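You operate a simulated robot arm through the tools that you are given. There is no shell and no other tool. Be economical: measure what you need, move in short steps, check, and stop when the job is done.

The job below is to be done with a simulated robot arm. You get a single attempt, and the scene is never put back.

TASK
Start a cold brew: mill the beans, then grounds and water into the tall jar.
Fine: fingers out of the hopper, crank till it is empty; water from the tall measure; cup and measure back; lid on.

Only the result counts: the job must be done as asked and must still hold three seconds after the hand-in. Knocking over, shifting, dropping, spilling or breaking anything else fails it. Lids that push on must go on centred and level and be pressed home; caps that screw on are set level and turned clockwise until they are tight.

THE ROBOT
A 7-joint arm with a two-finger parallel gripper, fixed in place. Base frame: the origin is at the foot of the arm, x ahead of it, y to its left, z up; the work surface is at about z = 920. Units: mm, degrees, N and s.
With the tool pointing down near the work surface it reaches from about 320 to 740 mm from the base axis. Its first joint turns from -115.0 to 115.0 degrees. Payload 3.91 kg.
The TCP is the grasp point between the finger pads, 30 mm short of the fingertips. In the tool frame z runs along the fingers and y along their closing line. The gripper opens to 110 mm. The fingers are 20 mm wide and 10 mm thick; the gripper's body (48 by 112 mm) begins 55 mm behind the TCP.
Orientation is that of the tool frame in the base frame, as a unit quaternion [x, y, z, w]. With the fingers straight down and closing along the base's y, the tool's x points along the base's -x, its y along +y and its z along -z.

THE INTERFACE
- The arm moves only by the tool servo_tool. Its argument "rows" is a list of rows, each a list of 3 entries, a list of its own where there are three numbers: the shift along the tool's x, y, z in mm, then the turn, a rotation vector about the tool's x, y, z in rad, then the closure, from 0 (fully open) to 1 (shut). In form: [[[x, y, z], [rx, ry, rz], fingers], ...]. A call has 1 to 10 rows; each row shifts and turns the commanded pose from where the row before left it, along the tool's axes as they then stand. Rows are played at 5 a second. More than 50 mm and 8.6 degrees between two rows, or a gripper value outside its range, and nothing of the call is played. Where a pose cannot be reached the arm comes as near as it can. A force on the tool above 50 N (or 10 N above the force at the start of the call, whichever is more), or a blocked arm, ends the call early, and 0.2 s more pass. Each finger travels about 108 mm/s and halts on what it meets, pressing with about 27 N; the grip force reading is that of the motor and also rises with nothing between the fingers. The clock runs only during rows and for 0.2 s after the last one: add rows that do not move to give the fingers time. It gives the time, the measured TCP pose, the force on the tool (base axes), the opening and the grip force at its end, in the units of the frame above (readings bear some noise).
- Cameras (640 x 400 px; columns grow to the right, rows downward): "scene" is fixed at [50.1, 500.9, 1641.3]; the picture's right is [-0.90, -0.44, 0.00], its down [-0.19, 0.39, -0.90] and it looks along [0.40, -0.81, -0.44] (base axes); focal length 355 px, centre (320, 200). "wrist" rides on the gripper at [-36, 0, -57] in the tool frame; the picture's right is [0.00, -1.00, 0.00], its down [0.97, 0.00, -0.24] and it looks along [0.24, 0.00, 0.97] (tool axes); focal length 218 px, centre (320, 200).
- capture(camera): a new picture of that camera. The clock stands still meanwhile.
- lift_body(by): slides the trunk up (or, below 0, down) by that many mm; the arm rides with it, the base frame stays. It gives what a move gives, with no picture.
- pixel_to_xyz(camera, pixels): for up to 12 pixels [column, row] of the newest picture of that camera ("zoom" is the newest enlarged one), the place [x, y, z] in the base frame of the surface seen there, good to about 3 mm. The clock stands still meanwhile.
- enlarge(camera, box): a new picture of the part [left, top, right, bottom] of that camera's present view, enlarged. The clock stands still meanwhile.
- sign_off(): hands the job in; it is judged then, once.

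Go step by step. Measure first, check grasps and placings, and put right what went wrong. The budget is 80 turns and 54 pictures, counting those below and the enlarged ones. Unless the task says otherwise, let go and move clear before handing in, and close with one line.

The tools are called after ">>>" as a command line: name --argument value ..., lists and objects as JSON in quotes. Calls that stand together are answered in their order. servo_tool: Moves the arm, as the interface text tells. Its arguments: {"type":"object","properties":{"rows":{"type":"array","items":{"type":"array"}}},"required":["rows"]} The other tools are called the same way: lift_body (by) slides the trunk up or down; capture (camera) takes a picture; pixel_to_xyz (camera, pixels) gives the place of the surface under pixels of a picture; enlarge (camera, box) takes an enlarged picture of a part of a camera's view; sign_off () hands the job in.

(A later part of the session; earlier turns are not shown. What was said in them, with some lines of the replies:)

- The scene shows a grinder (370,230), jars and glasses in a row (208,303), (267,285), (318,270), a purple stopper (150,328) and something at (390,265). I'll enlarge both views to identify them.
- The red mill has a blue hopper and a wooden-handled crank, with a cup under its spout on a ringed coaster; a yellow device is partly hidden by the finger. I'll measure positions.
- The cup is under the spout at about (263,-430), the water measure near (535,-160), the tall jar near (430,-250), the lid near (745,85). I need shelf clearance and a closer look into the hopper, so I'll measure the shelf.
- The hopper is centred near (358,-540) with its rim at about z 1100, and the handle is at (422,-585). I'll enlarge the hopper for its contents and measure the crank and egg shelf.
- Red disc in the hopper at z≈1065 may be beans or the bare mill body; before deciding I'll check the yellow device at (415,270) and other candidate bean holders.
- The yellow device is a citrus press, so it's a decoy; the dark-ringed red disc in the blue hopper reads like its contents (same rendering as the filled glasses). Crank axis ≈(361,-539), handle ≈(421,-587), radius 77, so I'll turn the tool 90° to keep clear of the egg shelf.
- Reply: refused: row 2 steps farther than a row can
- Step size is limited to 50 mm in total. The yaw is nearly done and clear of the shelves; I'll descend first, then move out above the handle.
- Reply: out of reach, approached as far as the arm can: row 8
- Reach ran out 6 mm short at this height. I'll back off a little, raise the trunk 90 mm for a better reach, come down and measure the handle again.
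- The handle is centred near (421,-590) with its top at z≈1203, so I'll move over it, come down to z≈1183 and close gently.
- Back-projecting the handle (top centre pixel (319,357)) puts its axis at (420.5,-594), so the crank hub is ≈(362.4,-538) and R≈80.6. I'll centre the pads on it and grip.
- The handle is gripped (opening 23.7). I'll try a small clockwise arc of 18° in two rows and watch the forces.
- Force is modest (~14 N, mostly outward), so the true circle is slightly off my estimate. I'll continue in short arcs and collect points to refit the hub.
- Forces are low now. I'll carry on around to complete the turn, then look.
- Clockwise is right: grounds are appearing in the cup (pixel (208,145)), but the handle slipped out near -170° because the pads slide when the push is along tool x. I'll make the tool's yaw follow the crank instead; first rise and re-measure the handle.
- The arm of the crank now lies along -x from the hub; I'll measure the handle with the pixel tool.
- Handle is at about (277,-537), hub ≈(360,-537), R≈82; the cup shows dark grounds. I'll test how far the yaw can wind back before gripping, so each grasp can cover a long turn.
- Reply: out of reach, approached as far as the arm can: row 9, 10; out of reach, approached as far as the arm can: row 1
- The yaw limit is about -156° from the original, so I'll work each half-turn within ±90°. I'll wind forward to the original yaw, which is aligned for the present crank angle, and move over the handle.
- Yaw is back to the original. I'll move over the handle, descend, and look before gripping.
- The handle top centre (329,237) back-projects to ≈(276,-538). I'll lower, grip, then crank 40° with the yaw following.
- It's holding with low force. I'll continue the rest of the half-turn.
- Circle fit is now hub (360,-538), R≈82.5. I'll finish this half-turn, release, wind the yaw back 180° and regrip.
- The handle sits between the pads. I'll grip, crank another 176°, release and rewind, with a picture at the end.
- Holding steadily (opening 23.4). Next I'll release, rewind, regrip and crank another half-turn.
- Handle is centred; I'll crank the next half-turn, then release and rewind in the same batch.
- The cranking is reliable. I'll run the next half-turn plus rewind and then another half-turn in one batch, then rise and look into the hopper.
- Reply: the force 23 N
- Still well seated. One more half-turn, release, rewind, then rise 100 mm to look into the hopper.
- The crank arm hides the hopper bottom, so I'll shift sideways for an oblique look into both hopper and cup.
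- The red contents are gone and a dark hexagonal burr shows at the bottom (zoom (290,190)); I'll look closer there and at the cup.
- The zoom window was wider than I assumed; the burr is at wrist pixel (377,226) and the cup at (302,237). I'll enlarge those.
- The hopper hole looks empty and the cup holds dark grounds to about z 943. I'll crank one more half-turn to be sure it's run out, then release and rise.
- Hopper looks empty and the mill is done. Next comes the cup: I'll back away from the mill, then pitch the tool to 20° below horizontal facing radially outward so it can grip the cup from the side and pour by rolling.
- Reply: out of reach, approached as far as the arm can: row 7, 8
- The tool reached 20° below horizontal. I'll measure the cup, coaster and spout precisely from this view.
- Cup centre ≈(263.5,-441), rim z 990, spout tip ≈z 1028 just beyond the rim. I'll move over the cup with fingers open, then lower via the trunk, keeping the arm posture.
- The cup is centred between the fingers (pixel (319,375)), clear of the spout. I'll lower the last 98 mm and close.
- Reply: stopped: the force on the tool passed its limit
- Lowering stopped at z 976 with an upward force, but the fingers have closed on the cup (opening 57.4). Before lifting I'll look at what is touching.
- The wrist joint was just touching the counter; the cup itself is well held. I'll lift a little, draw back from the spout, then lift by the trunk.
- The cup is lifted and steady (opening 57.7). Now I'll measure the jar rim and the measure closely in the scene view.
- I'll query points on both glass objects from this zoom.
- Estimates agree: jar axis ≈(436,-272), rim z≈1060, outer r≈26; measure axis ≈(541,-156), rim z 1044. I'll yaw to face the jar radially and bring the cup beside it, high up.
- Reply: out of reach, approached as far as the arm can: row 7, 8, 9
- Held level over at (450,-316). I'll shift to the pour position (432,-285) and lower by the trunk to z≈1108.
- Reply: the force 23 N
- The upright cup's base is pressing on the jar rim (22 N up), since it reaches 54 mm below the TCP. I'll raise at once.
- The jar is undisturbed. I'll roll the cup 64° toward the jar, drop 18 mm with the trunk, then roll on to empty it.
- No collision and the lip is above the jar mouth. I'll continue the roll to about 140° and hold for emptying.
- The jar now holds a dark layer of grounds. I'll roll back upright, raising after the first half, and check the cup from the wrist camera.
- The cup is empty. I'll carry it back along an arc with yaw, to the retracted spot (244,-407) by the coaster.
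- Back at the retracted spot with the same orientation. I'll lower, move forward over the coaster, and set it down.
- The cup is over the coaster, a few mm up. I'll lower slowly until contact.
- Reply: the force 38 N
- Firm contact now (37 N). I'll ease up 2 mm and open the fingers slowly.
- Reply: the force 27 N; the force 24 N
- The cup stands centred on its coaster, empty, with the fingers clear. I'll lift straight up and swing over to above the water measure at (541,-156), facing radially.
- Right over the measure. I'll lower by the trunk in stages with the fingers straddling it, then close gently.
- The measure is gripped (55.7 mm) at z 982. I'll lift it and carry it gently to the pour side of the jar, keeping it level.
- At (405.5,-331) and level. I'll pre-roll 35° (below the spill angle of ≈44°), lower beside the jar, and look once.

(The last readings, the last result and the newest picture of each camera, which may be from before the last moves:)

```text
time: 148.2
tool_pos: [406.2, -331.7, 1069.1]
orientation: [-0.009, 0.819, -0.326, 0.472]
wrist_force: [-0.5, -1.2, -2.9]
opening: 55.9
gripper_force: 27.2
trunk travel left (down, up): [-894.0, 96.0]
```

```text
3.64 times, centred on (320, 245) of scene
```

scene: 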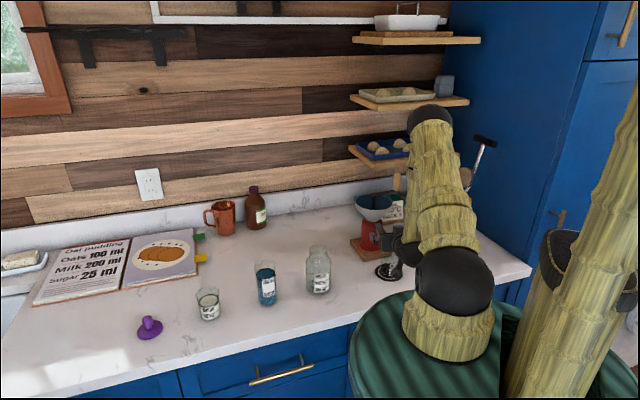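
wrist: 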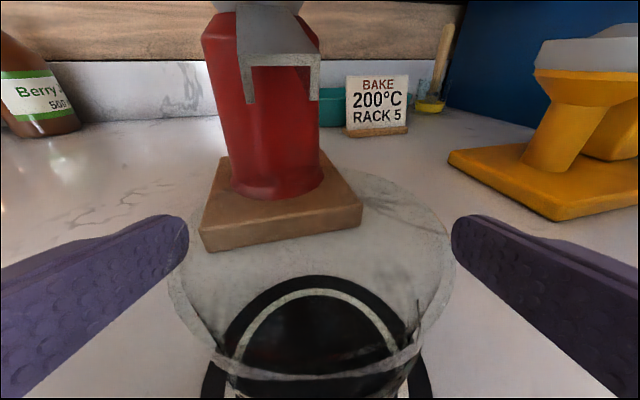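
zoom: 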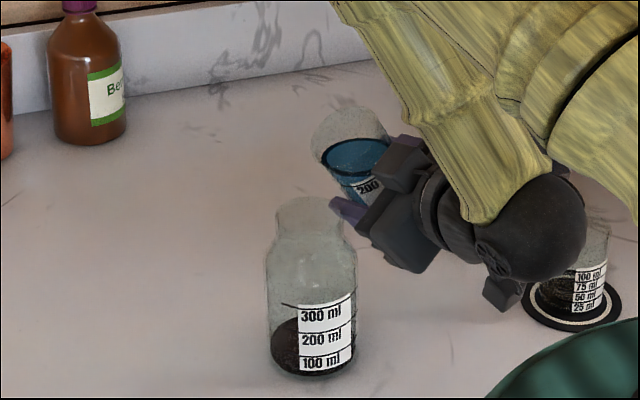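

The lip sits just short of the jar mouth's centre (zoom (316,165) vs mouth (308,213)), as planned, and the grip is firm. I'll pour slowly, shifting the hand so the lip stays over the mouth.

>>> servo_tool --rows '[[[0, 0, 0], [0, 0, -0.0873], 0.7], [[0, 0, 0], [0, 0, 0], 0.7], [[1.7, -1.0, 1.6], [0, 0, -0.0873], 0.7], [[0, 0, 0], [0, 0, 0], 0.7], [[1.7, -1.0, 1.6], [0, 0, -0.0873], 0.7], [[0, 0, 0], [0, 0, 0], 0.7], [[-0.5, -2.55, 0.7], [0, 0, -0.0873], 0.7], [[0, 0, 0], [0, 0, 0], 0.7], [[-0.5, -2.55, 0.7], [0, 0, -0.0873], 0.7], [[0, 0, 0], [0, 0, 0], 0.7]]'

>>> servo_tool --rows '[[[-1.6, -3.43, 0.17], [0, 0, -0.0873], 0.7], [[0, 0, 0], [0, 0, 0], 0.7], [[-1.6, -3.43, 0.17], [0, 0, -0.0873], 0.7], [[0, 0, 0], [0, 0, 0], 0.7], [[-2.33, -5.2, -0.55], [0, 0, -0.0873], 0.7], [[0, 0, 0], [0, 0, 0], 0.7], [[-2.33, -5.2, -0.55], [0, 0, -0.0873], 0.7], [[0, 0, 0], [0, 0, 0], 0.7], [[-2.3, -4.9, -0.6], [0, 0, -0.0873], 0.7], [[0, 0, 0], [0, 0, 0], 0.7]]'

>>> servo_tool --rows '[[[-2.3, -4.9, -0.6], [0, 0, -0.0873], 0.7], [[0, 0, 0], [0, 0, 0], 0.7], [[-2.25, -5.25, -0.75], [0, 0, -0.0873], 0.7], [[0, 0, 0], [0, 0, 0], 0.7], [[-2.25, -5.25, -0.75], [0, 0, -0.0873], 0.7], [[0, 0, 0], [0, 0, 0], 0.7], [[-2.1, -5.2, -0.9], [0, 0, -0.0873], 0.7], [[0, 0, 0], [0, 0, 0], 0.7], [[-2.1, -5.2, -0.9], [0, 0, -0.0873], 0.7], [[0, 0, 0], [0, 0, 0], 0.7]]'

>>> servo_tool --rows '[[[-2.0, -5.2, -1.1], [0, 0, -0.0873], 0.7], [[-2.0, -5.2, -1.1], [0, 0, -0.0873], 0.7], [[-1.9, -4.75, -1.1], [0, 0, -0.0873], 0.7], [[-1.9, -4.75, -1.1], [0, 0, -0.0873], 0.7], [[0, 0, 0], [0, 0, 0], 0.7], [[0, 0, 0], [0, 0, 0], 0.7], [[0, 0, 0], [0, 0, 0], 0.7], [[0, 0, 0], [0, 0, 0], 0.7], [[0, 0, 0], [0, 0, 0], 0.7], [[0, 0, 0], [0, 0, 0], 0.7]]'

```text
time: 150.4
tool_pos: [407.9, -340.5, 1072.6]
orientation: [-0.185, 0.796, -0.422, 0.392]
wrist_force: [0.4, 1.1, -1.8]
opening: 55.8
gripper_force: 26.7
trunk travel left (down, up): [-894.0, 96.0]
```

```text
time: 152.6
tool_pos: [413.3, -340.1, 1095.0]
orientation: [-0.352, 0.738, -0.497, 0.29]
wrist_force: [-0.2, -0.9, -2.0]
opening: 55.8
gripper_force: 26.9
trunk travel left (down, up): [-894.0, 96.0]
```

```text
time: 154.8
tool_pos: [424.2, -333.5, 1118.9]
orientation: [-0.505, 0.644, -0.547, 0.176]
wrist_force: [-0.1, 0.2, -0.7]
opening: 56.1
gripper_force: 27.5
trunk travel left (down, up): [-894.0, 96.0]
```

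```text
time: 157.0
tool_pos: [435.2, -320.1, 1133.0]
orientation: [0.608, -0.547, 0.57, -0.079]
wrist_force: [0.6, -0.1, -0.2]
opening: 55.7
gripper_force: 27.4
trunk travel left (down, up): [-894.0, 96.0]
```

The load fell from about 2.5 N to near zero, so the measure has emptied. I'll check the jar and the table for spills.

>>> enlarge --camera "scene" --box '[250, 205, 390, 305]'

```text
4.00 times, centred on (320, 255) of scene
```

zoom: 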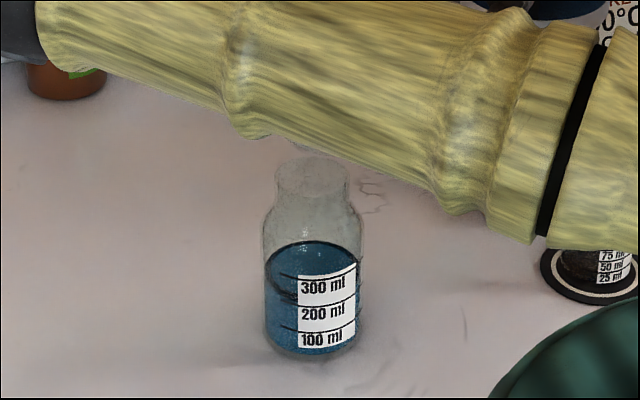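

The jar is filled with no spill in sight. I'll raise, roll the measure upright and carry it back to its place.

>>> lift_body --by 95

>>> servo_tool --rows '[[[0, 0, 0], [0, 0, 0.14], 0.7], [[0, 0, 0], [0, 0, 0.14], 0.7], [[0, 0, 0], [0, 0, 0.14], 0.7], [[0, 0, 0], [0, 0, 0.14], 0.7], [[0, 0, 0], [0, 0, 0.14], 0.7], [[0, 0, 0], [0, 0, 0.14], 0.7], [[0, 0, 0], [0, 0, 0.14], 0.7], [[0, 0, 0], [0, 0, 0.14], 0.7]]'

>>> servo_tool --rows '[[[0, 0, 0], [0, 0, 0.14], 0.7], [[0, 0, 0], [0, 0, 0.14], 0.7], [[0, 0, 0], [0, 0, 0.14], 0.7], [[0, 0, 0], [0, 0, 0.14], 0.7], [[0, 0, 0], [0, 0, 0.14], 0.7], [[0, 0, 0], [0, 0, 0.14], 0.7], [[0, 0, 0], [0, 0, 0.14], 0.7], [[0, 0, 0], [0, 0, 0.14], 0.7], [[0, 0, 0], [0, 0, 0.0298], 0.7], [[0, 0, 0], [0, 0, 0], 0.7]]'

>>> servo_tool --rows '[[[0.17, 32.4, -0.5], [-0.0492, 0, -0.0179], 0.7], [[-0.4, 32.3, 1.1], [-0.0492, 0, -0.0179], 0.7], [[-1, 32.2, 2.7], [-0.0492, 0, -0.0179], 0.7], [[-1.6, 32, 4.3], [-0.0492, 0, -0.0179], 0.7], [[-2.1, 31.8, 5.8], [-0.0492, 0, -0.0179], 0.7], [[-2.7, 31.4, 7.4], [-0.0492, 0, -0.0179], 0.7], [[0, 0, 0], [0, 0, 0], 0.7], [[0, 0, 0], [0, 0, 0], 0.7]]'

```text
time: 158.3
tool_pos: [435.2, -320.4, 1228.5]
orientation: [0.608, -0.547, 0.57, -0.078]
wrist_force: [0.4, -0.3, -1.5]
opening: 55.9
gripper_force: 27.1
trunk travel left (down, up): [-989.0, 1.0]
```

```text
time: 160.1
tool_pos: [434.7, -320.8, 1229.2]
orientation: [-0.224, 0.786, -0.441, 0.37]
wrist_force: [-0.5, 0.3, -1.0]
opening: 55.7
gripper_force: 27.0
trunk travel left (down, up): [-989.0, 1.0]
```

```text
time: 162.3
tool_pos: [434.1, -320.4, 1229.1]
orientation: [0.239, 0.782, -0.169, 0.551]
wrist_force: [0.4, -0.4, 0.2]
opening: 55.6
gripper_force: 27.9
trunk travel left (down, up): [-989.0, 1.0]
```

```text
time: 164.1
tool_pos: [541.1, -155.4, 1229.0]
orientation: [0.113, 0.81, -0.082, 0.57]
wrist_force: [0.5, -0.2, 0.1]
opening: 55.7
gripper_force: 27.2
trunk travel left (down, up): [-989.0, 1.0]
```

Back over the measure's spot with identical orientation. I'll correct 2 mm and lower to the table.

>>> servo_tool --rows '[[[0, -2, 0], [0, 0, 0], 0.7], [[0, 0, 0], [0, 0, 0], 0.7]]'

>>> lift_body --by -240

>>> lift_body --by -5

>>> lift_body --by -2

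```text
time: 164.7
tool_pos: [539.7, -158.9, 1228.7]
orientation: [0.113, 0.811, -0.081, 0.569]
wrist_force: [0.4, -0.6, -0.1]
opening: 56.1
gripper_force: 27.2
trunk travel left (down, up): [-989.0, 1.0]
```

```text
time: 167.2
tool_pos: [540.0, -156.4, 989.4]
orientation: [0.113, 0.81, -0.083, 0.569]
wrist_force: [0.0, -0.8, -0.5]
opening: 55.6
gripper_force: 26.8
trunk travel left (down, up): [-749.0, 241.0]
```

```text
time: 167.7
tool_pos: [539.2, -158.6, 984.7]
orientation: [0.113, 0.81, -0.082, 0.569]
wrist_force: [0.0, -0.4, -0.5]
opening: 56.0
gripper_force: 26.8
trunk travel left (down, up): [-744.0, 246.0]
```

```text
time: 168.2
tool_pos: [539.7, -157.3, 980.9]
orientation: [0.114, 0.81, -0.083, 0.569]
wrist_force: [0.5, 0.7, 2.8]
opening: 55.4
gripper_force: 26.6
trunk travel left (down, up): [-742.0, 248.0]
```

It's touching the table (2.8 N). I'll open slowly and rise clear.

>>> servo_tool --rows '[[[0, 0, 0], [0, 0, 0], 0.48], [[0, 0, 0], [0, 0, 0], 0.45], [[0, 0, 0], [0, 0, 0], 0.42], [[0, 0, 0], [0, 0, 0], 0.35], [[0, 0, 0], [0, 0, 0], 0.2], [[0, 0, 0], [0, 0, 0], 0], [[0, 0, 0], [0, 0, 0], 0], [[0, 0, 0], [0, 0, 0], 0]]'

>>> lift_body --by 200

```text
time: 170.0
tool_pos: [539.8, -158.2, 982.0]
orientation: [0.113, 0.81, -0.082, 0.569]
wrist_force: [-0.3, -0.4, -0.2]
opening: 109.9
gripper_force: 0.1
trunk travel left (down, up): [-742.0, 248.0]
```

```text
time: 172.2
tool_pos: [540.9, -157.5, 1182.0]
orientation: [0.113, 0.81, -0.082, 0.569]
wrist_force: [0.1, -0.1, 0.3]
opening: 110.2
gripper_force: 0.1
trunk travel left (down, up): [-942.0, 48.0]
```

The measure is back in place and released. Next the lid: I'll steepen the tool to 60° below horizontal for extra reach, swing to (697,74) and lower for a close look.

>>> servo_tool --rows '[[[0, 0, 0], [0, 0.1396, 0], 0.2], [[0, 0, 0], [0, 0.1396, 0], 0.4], [[0, 0, 0], [0, 0.1396, 0], 0.4], [[0, 0, 0], [0, 0.1396, 0], 0.4], [[0, 0, 0], [0, 0.1396, 0], 0.4], [[0, 0, 0], [0, 0, 0], 0.4]]'

>>> servo_tool --rows '[[[-10.7, 38, 6.2], [-0.0276, 0, -0.0477], 0.4], [[-12.5, 37.2, 7.2], [-0.0276, 0, -0.0477], 0.4], [[-14.2, 36.4, 8.2], [-0.0276, 0, -0.0477], 0.4], [[-15.9, 35.4, 9.2], [-0.0276, 0, -0.0477], 0.4], [[-17.6, 34.3, 10.2], [-0.0276, 0, -0.0477], 0.4], [[-19.2, 33.2, 11.1], [-0.0276, 0, -0.0477], 0.4], [[-20.8, 31.9, 12], [-0.0276, 0, -0.0477], 0.4], [[0, 0, 0], [0, 0, 0], 0.4]]'

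>>> lift_body --by -140

```text
time: 173.6
tool_pos: [540.0, -156.9, 1181.7]
orientation: [0.134, 0.956, -0.038, 0.258]
wrist_force: [0.3, 0.2, -0.3]
opening: 65.8
gripper_force: 0.0
trunk travel left (down, up): [-942.0, 48.0]
```

```text
time: 175.4
tool_pos: [695.6, 72.8, 1181.0]
orientation: [-0.052, 0.964, 0.012, 0.259]
wrist_force: [0.1, 0.1, -0.7]
opening: 65.8
gripper_force: 0.0
trunk travel left (down, up): [-942.0, 48.0]
```

```text
time: 177.1
tool_pos: [695.0, 73.6, 1040.8]
orientation: [-0.051, 0.965, 0.011, 0.259]
wrist_force: [-0.1, -0.4, -0.6]
opening: 65.9
gripper_force: 0.1
trunk travel left (down, up): [-802.0, 188.0]
```

Pose is as planned. I'll take one wrist picture of the lid and measure from it.

>>> capture --camera "wrist"

```text
2 pictures are left
```

wrist: 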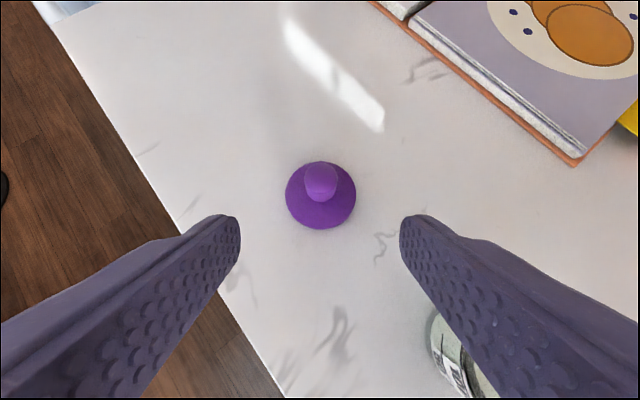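

>>> pixel_to_xyz --camera "wrist" --pixels '[[320, 178], [320, 165], [308, 182], [334, 182], [320, 197], [320, 225], [288, 195], [353, 195], [320, 206], [300, 175], [341, 175], [320, 232]]'

```text
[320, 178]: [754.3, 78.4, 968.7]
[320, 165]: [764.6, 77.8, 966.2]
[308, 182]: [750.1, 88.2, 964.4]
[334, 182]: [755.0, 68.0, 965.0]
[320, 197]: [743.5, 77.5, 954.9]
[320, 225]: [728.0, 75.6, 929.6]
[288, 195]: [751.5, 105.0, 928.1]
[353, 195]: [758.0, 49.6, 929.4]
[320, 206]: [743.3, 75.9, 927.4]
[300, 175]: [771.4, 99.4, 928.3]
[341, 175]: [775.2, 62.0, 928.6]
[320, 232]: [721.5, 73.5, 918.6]
```

The knob is centred at (754,78), 21 mm across, top z 968; the disc centre is (754.5,77.5), top z 929, r 28. I'll move in so the pads straddle the knob with tips just above the disc, then grip.

>>> servo_tool --rows '[[[-21.7, -0.8, 12.5], [0, 0, 0], 0.4], [[-21.7, -0.8, 12.5], [0, 0, 0], 0.4], [[0, 0, 0], [0, 0, 0], 0.4]]'

>>> lift_body --by -60

>>> lift_body --by -14

```text
time: 177.9
tool_pos: [746.2, 76.0, 1041.1]
orientation: [-0.051, 0.964, 0.012, 0.259]
wrist_force: [-0.3, -0.1, -1.1]
opening: 66.2
gripper_force: 0.0
trunk travel left (down, up): [-802.0, 188.0]
```

```text
time: 178.9
tool_pos: [745.8, 76.6, 979.9]
orientation: [-0.052, 0.964, 0.012, 0.261]
wrist_force: [0.4, -0.6, 0.1]
opening: 65.9
gripper_force: 0.0
trunk travel left (down, up): [-742.0, 248.0]
```

```text
time: 179.5
tool_pos: [745.0, 77.1, 966.8]
orientation: [-0.052, 0.964, 0.011, 0.259]
wrist_force: [0.0, -0.5, 0.1]
opening: 65.8
gripper_force: 0.1
trunk travel left (down, up): [-728.0, 262.0]
```

Positioned with no contact. I'll close on the knob and lift a little.

>>> servo_tool --rows '[[[0, 0, 0], [0, 0, 0], 0.6], [[0, 0, 0], [0, 0, 0], 0.72], [[0, 0, 0], [0, 0, 0], 0.78], [[0, 0, 0], [0, 0, 0], 0.84], [[0, 0, 0], [0, 0, 0], 0.9], [[0, 0, 0], [0, 0, 0], 1], [[0, 0, 0], [0, 0, 0], 1], [[0, 0, 0], [0, 0, 0], 1]]'

>>> lift_body --by 20

>>> lift_body --by 195

```text
time: 181.3
tool_pos: [745.4, 76.6, 967.7]
orientation: [-0.052, 0.964, 0.013, 0.26]
wrist_force: [0.1, 0.9, 0.7]
opening: 22.5
gripper_force: 27.3
trunk travel left (down, up): [-728.0, 262.0]
```

```text
time: 182.0
tool_pos: [745.6, 75.2, 986.2]
orientation: [-0.052, 0.964, 0.012, 0.26]
wrist_force: [-0.4, 0.1, 0.5]
opening: 22.4
gripper_force: 26.5
trunk travel left (down, up): [-748.0, 242.0]
```

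```text
time: 184.1
tool_pos: [746.2, 76.2, 1181.4]
orientation: [-0.051, 0.965, 0.011, 0.259]
wrist_force: [-0.2, -0.1, -0.3]
opening: 22.4
gripper_force: 26.7
trunk travel left (down, up): [-943.0, 47.0]
```

The lid hangs from the fingers (22.4 mm). I'll carry it over to the right side of the jar to view the rim before placing.

>>> servo_tool --rows '[[[24.8, -25.6, -14.3], [0.0208, 0, 0.036], 1], [[23.8, -26.7, -13.75], [0.0208, 0, 0.036], 1], [[22.8, -27.9, -13.15], [0.0208, 0, 0.036], 1], [[21.7, -28.9, -12.55], [0.0208, 0, 0.036], 1], [[20.7, -29.9, -11.95], [0.0208, 0, 0.036], 1], [[19.6, -31, -11.3], [0.0208, 0, 0.036], 1], [[18.4, -31.8, -10.65], [0.0208, 0, 0.036], 1], [[17.3, -32.7, -10], [0.0208, 0, 0.036], 1]]'

>>> servo_tool --rows '[[[16.1, -33.5, -9.3], [0.0208, 0, 0.036], 1], [[14.9, -34.3, -8.6], [0.0208, 0, 0.036], 1], [[13.6, -35, -7.85], [0.0208, 0, 0.036], 1], [[12.4, -35.6, -7.15], [0.0208, 0, 0.036], 1], [[11.1, -36.1, -6.4], [0.0208, 0, 0.036], 1], [[9.8, -36.7, -5.65], [0.0208, 0, 0.036], 1], [[8.5, -37, -4.9], [0.0208, 0, 0.036], 1], [[7.1, -37.5, -4.1], [0.0208, 0, 0.036], 1], [[0, 0, 0], [0, 0, 0], 1], [[0, 0, 0], [0, 0, 0], 1]]'

>>> capture --camera "wrist"

```text
time: 185.9
tool_pos: [541.1, -152.2, 1183.8]
orientation: [0.11, 0.959, -0.032, 0.259]
wrist_force: [0.1, -0.2, -0.4]
opening: 22.2
gripper_force: 26.4
trunk travel left (down, up): [-943.0, 47.0]
```

```text
time: 188.1
tool_pos: [334.7, -378.1, 1185.3]
orientation: [0.266, 0.928, -0.073, 0.251]
wrist_force: [-0.9, 0.3, -0.7]
opening: 22.2
gripper_force: 27.2
trunk travel left (down, up): [-943.0, 47.0]
```

```text
1 pictures are left
```

wrist: 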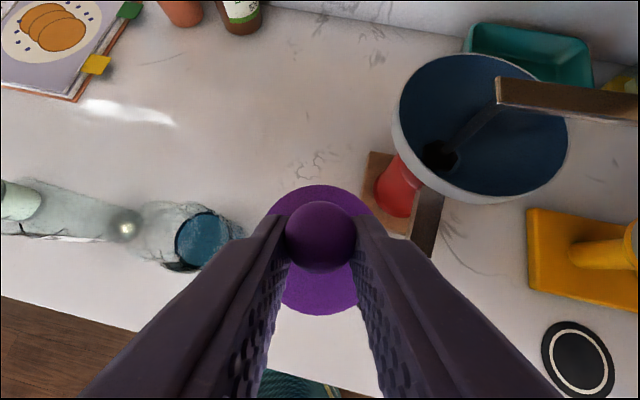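

Jar appears at left (rim expected around pixel (156,232)), with the lid held level at centre. I'll probe pixels around the rim to pin its centre.

>>> pixel_to_xyz --camera "wrist" --pixels '[[138, 225], [142, 212], [150, 204], [165, 201], [180, 204], [192, 212], [140, 240], [150, 256], [165, 262], [190, 268], [240, 225], [203, 240]]'

>>> pixel_to_xyz --camera "wrist" --pixels '[[126, 228], [130, 215], [135, 207], [142, 204], [156, 202], [132, 245], [140, 254], [156, 260], [170, 258], [185, 225], [185, 240], [178, 215]]'

>>> pixel_to_xyz --camera "wrist" --pixels '[[134, 228], [146, 208], [144, 250], [160, 264], [175, 203], [205, 207], [220, 212], [232, 218], [237, 238], [225, 255], [205, 268], [172, 266]]'

```text
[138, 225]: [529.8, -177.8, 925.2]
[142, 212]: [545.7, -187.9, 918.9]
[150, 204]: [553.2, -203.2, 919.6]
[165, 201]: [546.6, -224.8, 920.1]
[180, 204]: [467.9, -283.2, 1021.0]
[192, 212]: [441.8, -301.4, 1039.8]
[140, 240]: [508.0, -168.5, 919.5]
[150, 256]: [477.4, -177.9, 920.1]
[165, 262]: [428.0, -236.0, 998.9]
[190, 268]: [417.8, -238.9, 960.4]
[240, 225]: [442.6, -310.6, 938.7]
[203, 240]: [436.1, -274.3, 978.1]
```

```text
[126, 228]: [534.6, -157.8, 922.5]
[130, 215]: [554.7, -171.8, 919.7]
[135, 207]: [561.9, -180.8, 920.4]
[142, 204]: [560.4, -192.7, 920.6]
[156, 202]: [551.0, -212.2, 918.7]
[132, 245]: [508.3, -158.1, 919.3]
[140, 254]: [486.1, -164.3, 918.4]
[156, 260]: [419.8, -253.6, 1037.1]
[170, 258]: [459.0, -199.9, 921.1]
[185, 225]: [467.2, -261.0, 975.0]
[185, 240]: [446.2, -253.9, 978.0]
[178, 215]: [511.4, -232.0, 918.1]
```

```text
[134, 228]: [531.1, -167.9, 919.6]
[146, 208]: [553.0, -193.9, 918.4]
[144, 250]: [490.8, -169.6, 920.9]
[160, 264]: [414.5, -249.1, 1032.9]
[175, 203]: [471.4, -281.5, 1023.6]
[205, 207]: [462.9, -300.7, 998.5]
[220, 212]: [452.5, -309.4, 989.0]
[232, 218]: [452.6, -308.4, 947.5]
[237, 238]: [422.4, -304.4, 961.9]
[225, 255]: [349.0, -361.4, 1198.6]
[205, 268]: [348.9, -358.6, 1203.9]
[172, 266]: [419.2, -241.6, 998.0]
```

The fit puts the jar axis at (436.5,-273), and the held lid matches its predicted place (disc centre row 250). I'll move the lid over the jar and check the pose.

>>> servo_tool --rows '[[[-4.7, 35.8, 2.7], [0, 0, 0], 1], [[-4.7, 35.8, 2.7], [0, 0, 0], 1], [[-4.7, 35.8, 2.7], [0, 0, 0], 1], [[-4.6, 35.7, 2.8], [0, 0, 0], 1], [[0, 0, 0], [0, 0, 0], 1], [[0, 0, 0], [0, 0, 0], 1]]'

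>>> lift_body --by -40

>>> servo_tool --rows '[[[0, 0, 0], [0, 0, 0], 1]]'

>>> servo_tool --rows '[[[0, 0, 0], [0, 0, 0], 1]]'

```text
time: 189.5
tool_pos: [430.9, -268.4, 1182.6]
orientation: [0.265, 0.928, -0.074, 0.251]
wrist_force: [-0.2, -0.4, 0.5]
opening: 22.3
gripper_force: 27.0
trunk travel left (down, up): [-943.0, 47.0]
```

```text
time: 190.3
tool_pos: [430.1, -269.6, 1142.3]
orientation: [0.266, 0.928, -0.074, 0.251]
wrist_force: [0.2, 0.5, -0.5]
opening: 22.3
gripper_force: 27.2
trunk travel left (down, up): [-903.0, 87.0]
```

```text
time: 190.7
tool_pos: [428.7, -268.8, 1142.3]
orientation: [0.266, 0.928, -0.074, 0.251]
wrist_force: [-0.8, -0.5, -0.3]
opening: 22.3
gripper_force: 27.2
trunk travel left (down, up): [-903.0, 87.0]
```

```text
time: 191.1
tool_pos: [429.7, -268.6, 1142.6]
orientation: [0.265, 0.928, -0.073, 0.251]
wrist_force: [0.2, -0.3, 0.0]
opening: 22.4
gripper_force: 27.1
trunk travel left (down, up): [-903.0, 87.0]
```

Within 1 mm of target. I'll nudge that out and lower in small steps until the lid touches.

>>> servo_tool --rows '[[[0.9, 0, -0.5], [0, 0, 0], 1]]'

>>> lift_body --by -24

>>> lift_body --by -4

>>> lift_body --by -3

>>> lift_body --by -3

```text
time: 191.5
tool_pos: [426.8, -268.6, 1142.0]
orientation: [0.266, 0.928, -0.074, 0.25]
wrist_force: [0.2, -0.1, -1.6]
opening: 22.6
gripper_force: 27.2
trunk travel left (down, up): [-903.0, 87.0]
```

```text
time: 192.2
tool_pos: [426.5, -267.5, 1117.8]
orientation: [0.267, 0.928, -0.074, 0.25]
wrist_force: [0.5, -0.3, -1.0]
opening: 22.3
gripper_force: 27.2
trunk travel left (down, up): [-879.0, 111.0]
```

```text
time: 192.8
tool_pos: [428.1, -268.4, 1114.3]
orientation: [0.266, 0.928, -0.074, 0.252]
wrist_force: [-0.4, -0.3, 0.5]
opening: 22.1
gripper_force: 26.8
trunk travel left (down, up): [-875.0, 115.0]
```

```text
time: 193.3
tool_pos: [427.0, -269.1, 1111.8]
orientation: [0.266, 0.928, -0.073, 0.251]
wrist_force: [-1.0, 0.4, 0.8]
opening: 22.3
gripper_force: 26.9
trunk travel left (down, up): [-872.0, 118.0]
```

```text
time: 193.8
tool_pos: [427.0, -268.3, 1108.8]
orientation: [0.265, 0.928, -0.073, 0.252]
wrist_force: [0.2, -0.8, 0.8]
opening: 22.1
gripper_force: 27.0
trunk travel left (down, up): [-869.0, 121.0]
```

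No contact yet at 1108.8. I'll nudge 1 mm forward and keep lowering in small steps.

>>> servo_tool --rows '[[[-0.9, 0.6, 0.5], [0, 0, 0], 1]]'

>>> lift_body --by -2

>>> lift_body --by -2

>>> lift_body --by -2

```text
time: 194.2
tool_pos: [430.9, -268.6, 1109.8]
orientation: [0.267, 0.928, -0.074, 0.251]
wrist_force: [0.2, 0.1, -0.6]
opening: 22.1
gripper_force: 27.2
trunk travel left (down, up): [-869.0, 121.0]
```

```text
time: 194.7
tool_pos: [428.6, -267.9, 1106.5]
orientation: [0.266, 0.928, -0.074, 0.25]
wrist_force: [-0.8, 1.3, 3.7]
opening: 22.2
gripper_force: 27.0
trunk travel left (down, up): [-867.0, 123.0]
```

```text
time: 195.2
tool_pos: [428.0, -267.4, 1106.5]
orientation: [0.265, 0.927, -0.074, 0.253]
wrist_force: [-2.1, 2.0, 23.2]
opening: 22.1
gripper_force: 27.2
trunk travel left (down, up): [-865.0, 125.0]
```

```text
time: 195.8
tool_pos: [427.6, -266.3, 1105.1]
orientation: [0.265, 0.927, -0.074, 0.255]
wrist_force: [0.8, 1.0, 37.3]
opening: 22.8
gripper_force: 26.6
trunk travel left (down, up): [-863.0, 127.0]
```

The lid met the rim at TCP z≈1107 (its base at ≈1061) and bears load. I'll ease off, release the knob, rise, turn the tool vertical and press on the knob with closed fingertips.

>>> lift_body --by 3

>>> servo_tool --rows '[[[0, 0, 0], [0, 0, 0], 0.78], [[0, 0, 0], [0, 0, 0], 0.74], [[0, 0, 0], [0, 0, 0], 0.65], [[0, 0, 0], [0, 0, 0], 0.5], [[0, 0, 0], [0, 0, 0], 0.4], [[0, 0, 0], [0, 0, 0], 0.4]]'

>>> lift_body --by 90

>>> servo_tool --rows '[[[0, 0, 0], [0, 0.1318, 0], 0.6], [[0, 0, 0], [0, 0.1318, 0], 0.8], [[0, 0, 0], [0, 0.1318, 0], 1], [[0, 0, 0], [0, 0.1318, 0], 1], [[-9, 0, 0], [0, 0, 0], 1], [[0, 0, 0], [0, 0, 0], 1], [[0, 0, 0], [0, 0, 0], 1]]'

```text
time: 196.3
tool_pos: [430.0, -267.3, 1105.5]
orientation: [0.266, 0.928, -0.075, 0.251]
wrist_force: [5.2, -2.9, 19.1]
opening: 22.5
gripper_force: 27.2
trunk travel left (down, up): [-866.0, 124.0]
```

```text
time: 197.7
tool_pos: [429.4, -268.0, 1105.4]
orientation: [0.265, 0.928, -0.073, 0.251]
wrist_force: [0.5, 0.0, -0.6]
opening: 65.7
gripper_force: 0.0
trunk travel left (down, up): [-866.0, 124.0]
```

```text
time: 198.9
tool_pos: [429.0, -267.5, 1196.5]
orientation: [0.266, 0.928, -0.074, 0.25]
wrist_force: [0.0, -0.4, -0.4]
opening: 66.1
gripper_force: 0.1
trunk travel left (down, up): [-956.0, 34.0]
```

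```text
time: 200.5
tool_pos: [436.1, -273.2, 1195.2]
orientation: [0.276, 0.961, -0.002, 0.0]
wrist_force: [-1.0, -0.2, -0.1]
opening: 0.0
gripper_force: 26.6
trunk travel left (down, up): [-956.0, 34.0]
```

The tool is vertical over the knob at (436,-273). I'll lower in steps and press down.

>>> lift_body --by -48

>>> lift_body --by -5

>>> lift_body --by -3

>>> lift_body --by -2

>>> lift_body --by -2

```text
time: 201.4
tool_pos: [436.2, -273.3, 1148.1]
orientation: [0.276, 0.961, -0.002, 0.001]
wrist_force: [0.0, 0.4, 0.4]
opening: 0.1
gripper_force: 27.0
trunk travel left (down, up): [-908.0, 82.0]
```

```text
time: 202.0
tool_pos: [436.3, -273.0, 1143.6]
orientation: [0.276, 0.961, -0.001, 0.0]
wrist_force: [-0.2, -0.2, 0.6]
opening: 0.0
gripper_force: 26.8
trunk travel left (down, up): [-903.0, 87.0]
```

```text
time: 202.5
tool_pos: [436.0, -273.9, 1139.0]
orientation: [0.276, 0.961, -0.002, 0.0]
wrist_force: [0.0, -0.3, -0.2]
opening: 0.0
gripper_force: 27.0
trunk travel left (down, up): [-900.0, 90.0]
```

```text
time: 203.0
tool_pos: [436.9, -273.0, 1137.9]
orientation: [0.275, 0.961, -0.002, 0.0]
wrist_force: [0.6, -0.1, -0.1]
opening: 0.0
gripper_force: 27.1
trunk travel left (down, up): [-898.0, 92.0]
```

```text
time: 203.5
tool_pos: [436.1, -273.8, 1137.2]
orientation: [0.275, 0.962, -0.002, 0.001]
wrist_force: [0.7, -0.8, 11.3]
opening: 0.0
gripper_force: 27.3
trunk travel left (down, up): [-896.0, 94.0]
```

Contact at about z 1137 (11 N). I'll press further, step by step, up to the force limit.

>>> lift_body --by -2

>>> lift_body --by -2

>>> lift_body --by -2

>>> lift_body --by -2

```text
time: 204.1
tool_pos: [436.6, -274.2, 1136.8]
orientation: [0.276, 0.961, -0.002, 0.004]
wrist_force: [2.7, -1.0, 33.4]
opening: 0.0
gripper_force: 27.4
trunk travel left (down, up): [-894.0, 96.0]
```

```text
time: 204.5
tool_pos: [436.2, -273.4, 1136.9]
orientation: [0.276, 0.961, -0.004, 0.005]
wrist_force: [-5.3, 4.5, 23.3]
opening: 0.0
gripper_force: 26.5
trunk travel left (down, up): [-892.0, 98.0]
stopped: the force on the tool passed its limit (the readings are from after the stop); the commanded pose is now the measured one
```

```text
time: 205.0
tool_pos: [436.1, -272.9, 1136.3]
orientation: [0.276, 0.961, -0.003, 0.007]
wrist_force: [-4.9, 3.2, 47.1]
opening: 0.1
gripper_force: 27.0
trunk travel left (down, up): [-890.0, 100.0]
```

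```text
time: 205.4
tool_pos: [437.9, -275.7, 1137.4]
orientation: [0.275, 0.961, -0.006, 0.01]
wrist_force: [-7.9, 5.6, 35.1]
opening: 0.0
gripper_force: 27.0
trunk travel left (down, up): [-889.0, 101.0]
stopped: the force on the tool passed its limit (the readings are from after the stop); the commanded pose is now the measured one
```

The lid no longer yields at over 50 N, so it seems home (knob top ≈z 1106.5). I'll rise clear and use the last picture to check.

>>> lift_body --by 100

>>> servo_tool --rows '[[[0, -40, -20], [0, 0, 0], 1], [[0, -40, -20], [0, 0, 0], 1], [[0, -40, 0], [0, 0, 0], 1], [[0, -40, 0], [0, 0, 0], 1], [[0, 0, 0], [0, 0, 0], 1]]'

>>> enlarge --camera "scene" --box '[240, 215, 400, 315]'

```text
time: 206.7
tool_pos: [441.2, -276.1, 1233.6]
orientation: [0.276, 0.961, -0.004, 0.007]
wrist_force: [-0.6, 0.3, 0.4]
opening: 0.0
gripper_force: 27.2
trunk travel left (down, up): [-989.0, 1.0]
```

```text
time: 207.9
tool_pos: [357.5, -411.8, 1274.2]
orientation: [0.276, 0.961, -0.005, 0.007]
wrist_force: [-0.6, 0.4, 1.4]
opening: 0.0
gripper_force: 27.1
trunk travel left (down, up): [-989.0, 1.0]
```

```text
4.00 times, centred on (320, 265) of scene
```

zoom: 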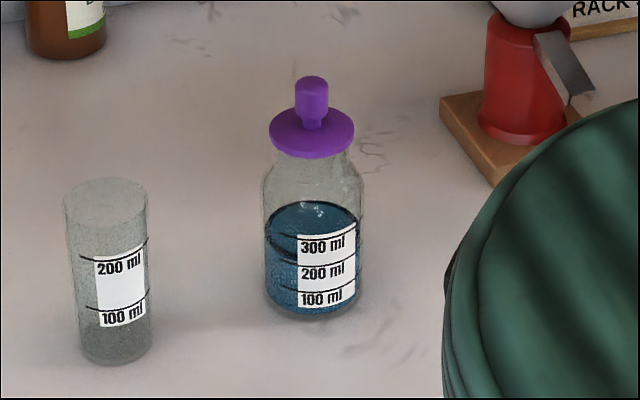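

The lid looks centred (disc 269–354 over the neck at ≈312) and the measure stands empty in its place. I'll verify level and depth centring with measured points.

>>> pixel_to_xyz --camera "zoom" --pixels '[[273, 130], [350, 130], [310, 150], [290, 142], [335, 142], [311, 84], [300, 112], [325, 112], [285, 118], [340, 118], [312, 157], [280, 152]]'

```text
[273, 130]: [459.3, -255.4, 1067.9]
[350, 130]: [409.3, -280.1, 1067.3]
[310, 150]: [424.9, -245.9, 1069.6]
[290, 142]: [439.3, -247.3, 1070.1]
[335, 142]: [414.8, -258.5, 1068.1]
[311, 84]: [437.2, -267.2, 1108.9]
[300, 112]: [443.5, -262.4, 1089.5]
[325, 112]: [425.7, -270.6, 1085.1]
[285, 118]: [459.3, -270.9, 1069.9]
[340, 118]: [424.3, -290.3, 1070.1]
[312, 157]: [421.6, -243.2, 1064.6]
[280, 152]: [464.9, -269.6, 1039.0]
```

The disc top reads z≈1067–1070 all round (level), its underside meets the rim, and it did not yield further under more than 50 N. Cup and measure are back, the arm is clear, so I'm handing in.

>>> sign_off

```text
The job is handed in.
```

The cold brew is started and handed in: the beans are milled until the hopper looked empty, the grounds and all the water are in the tall jar, the cup and measure are back in place, and the lid is on level and pressed home.
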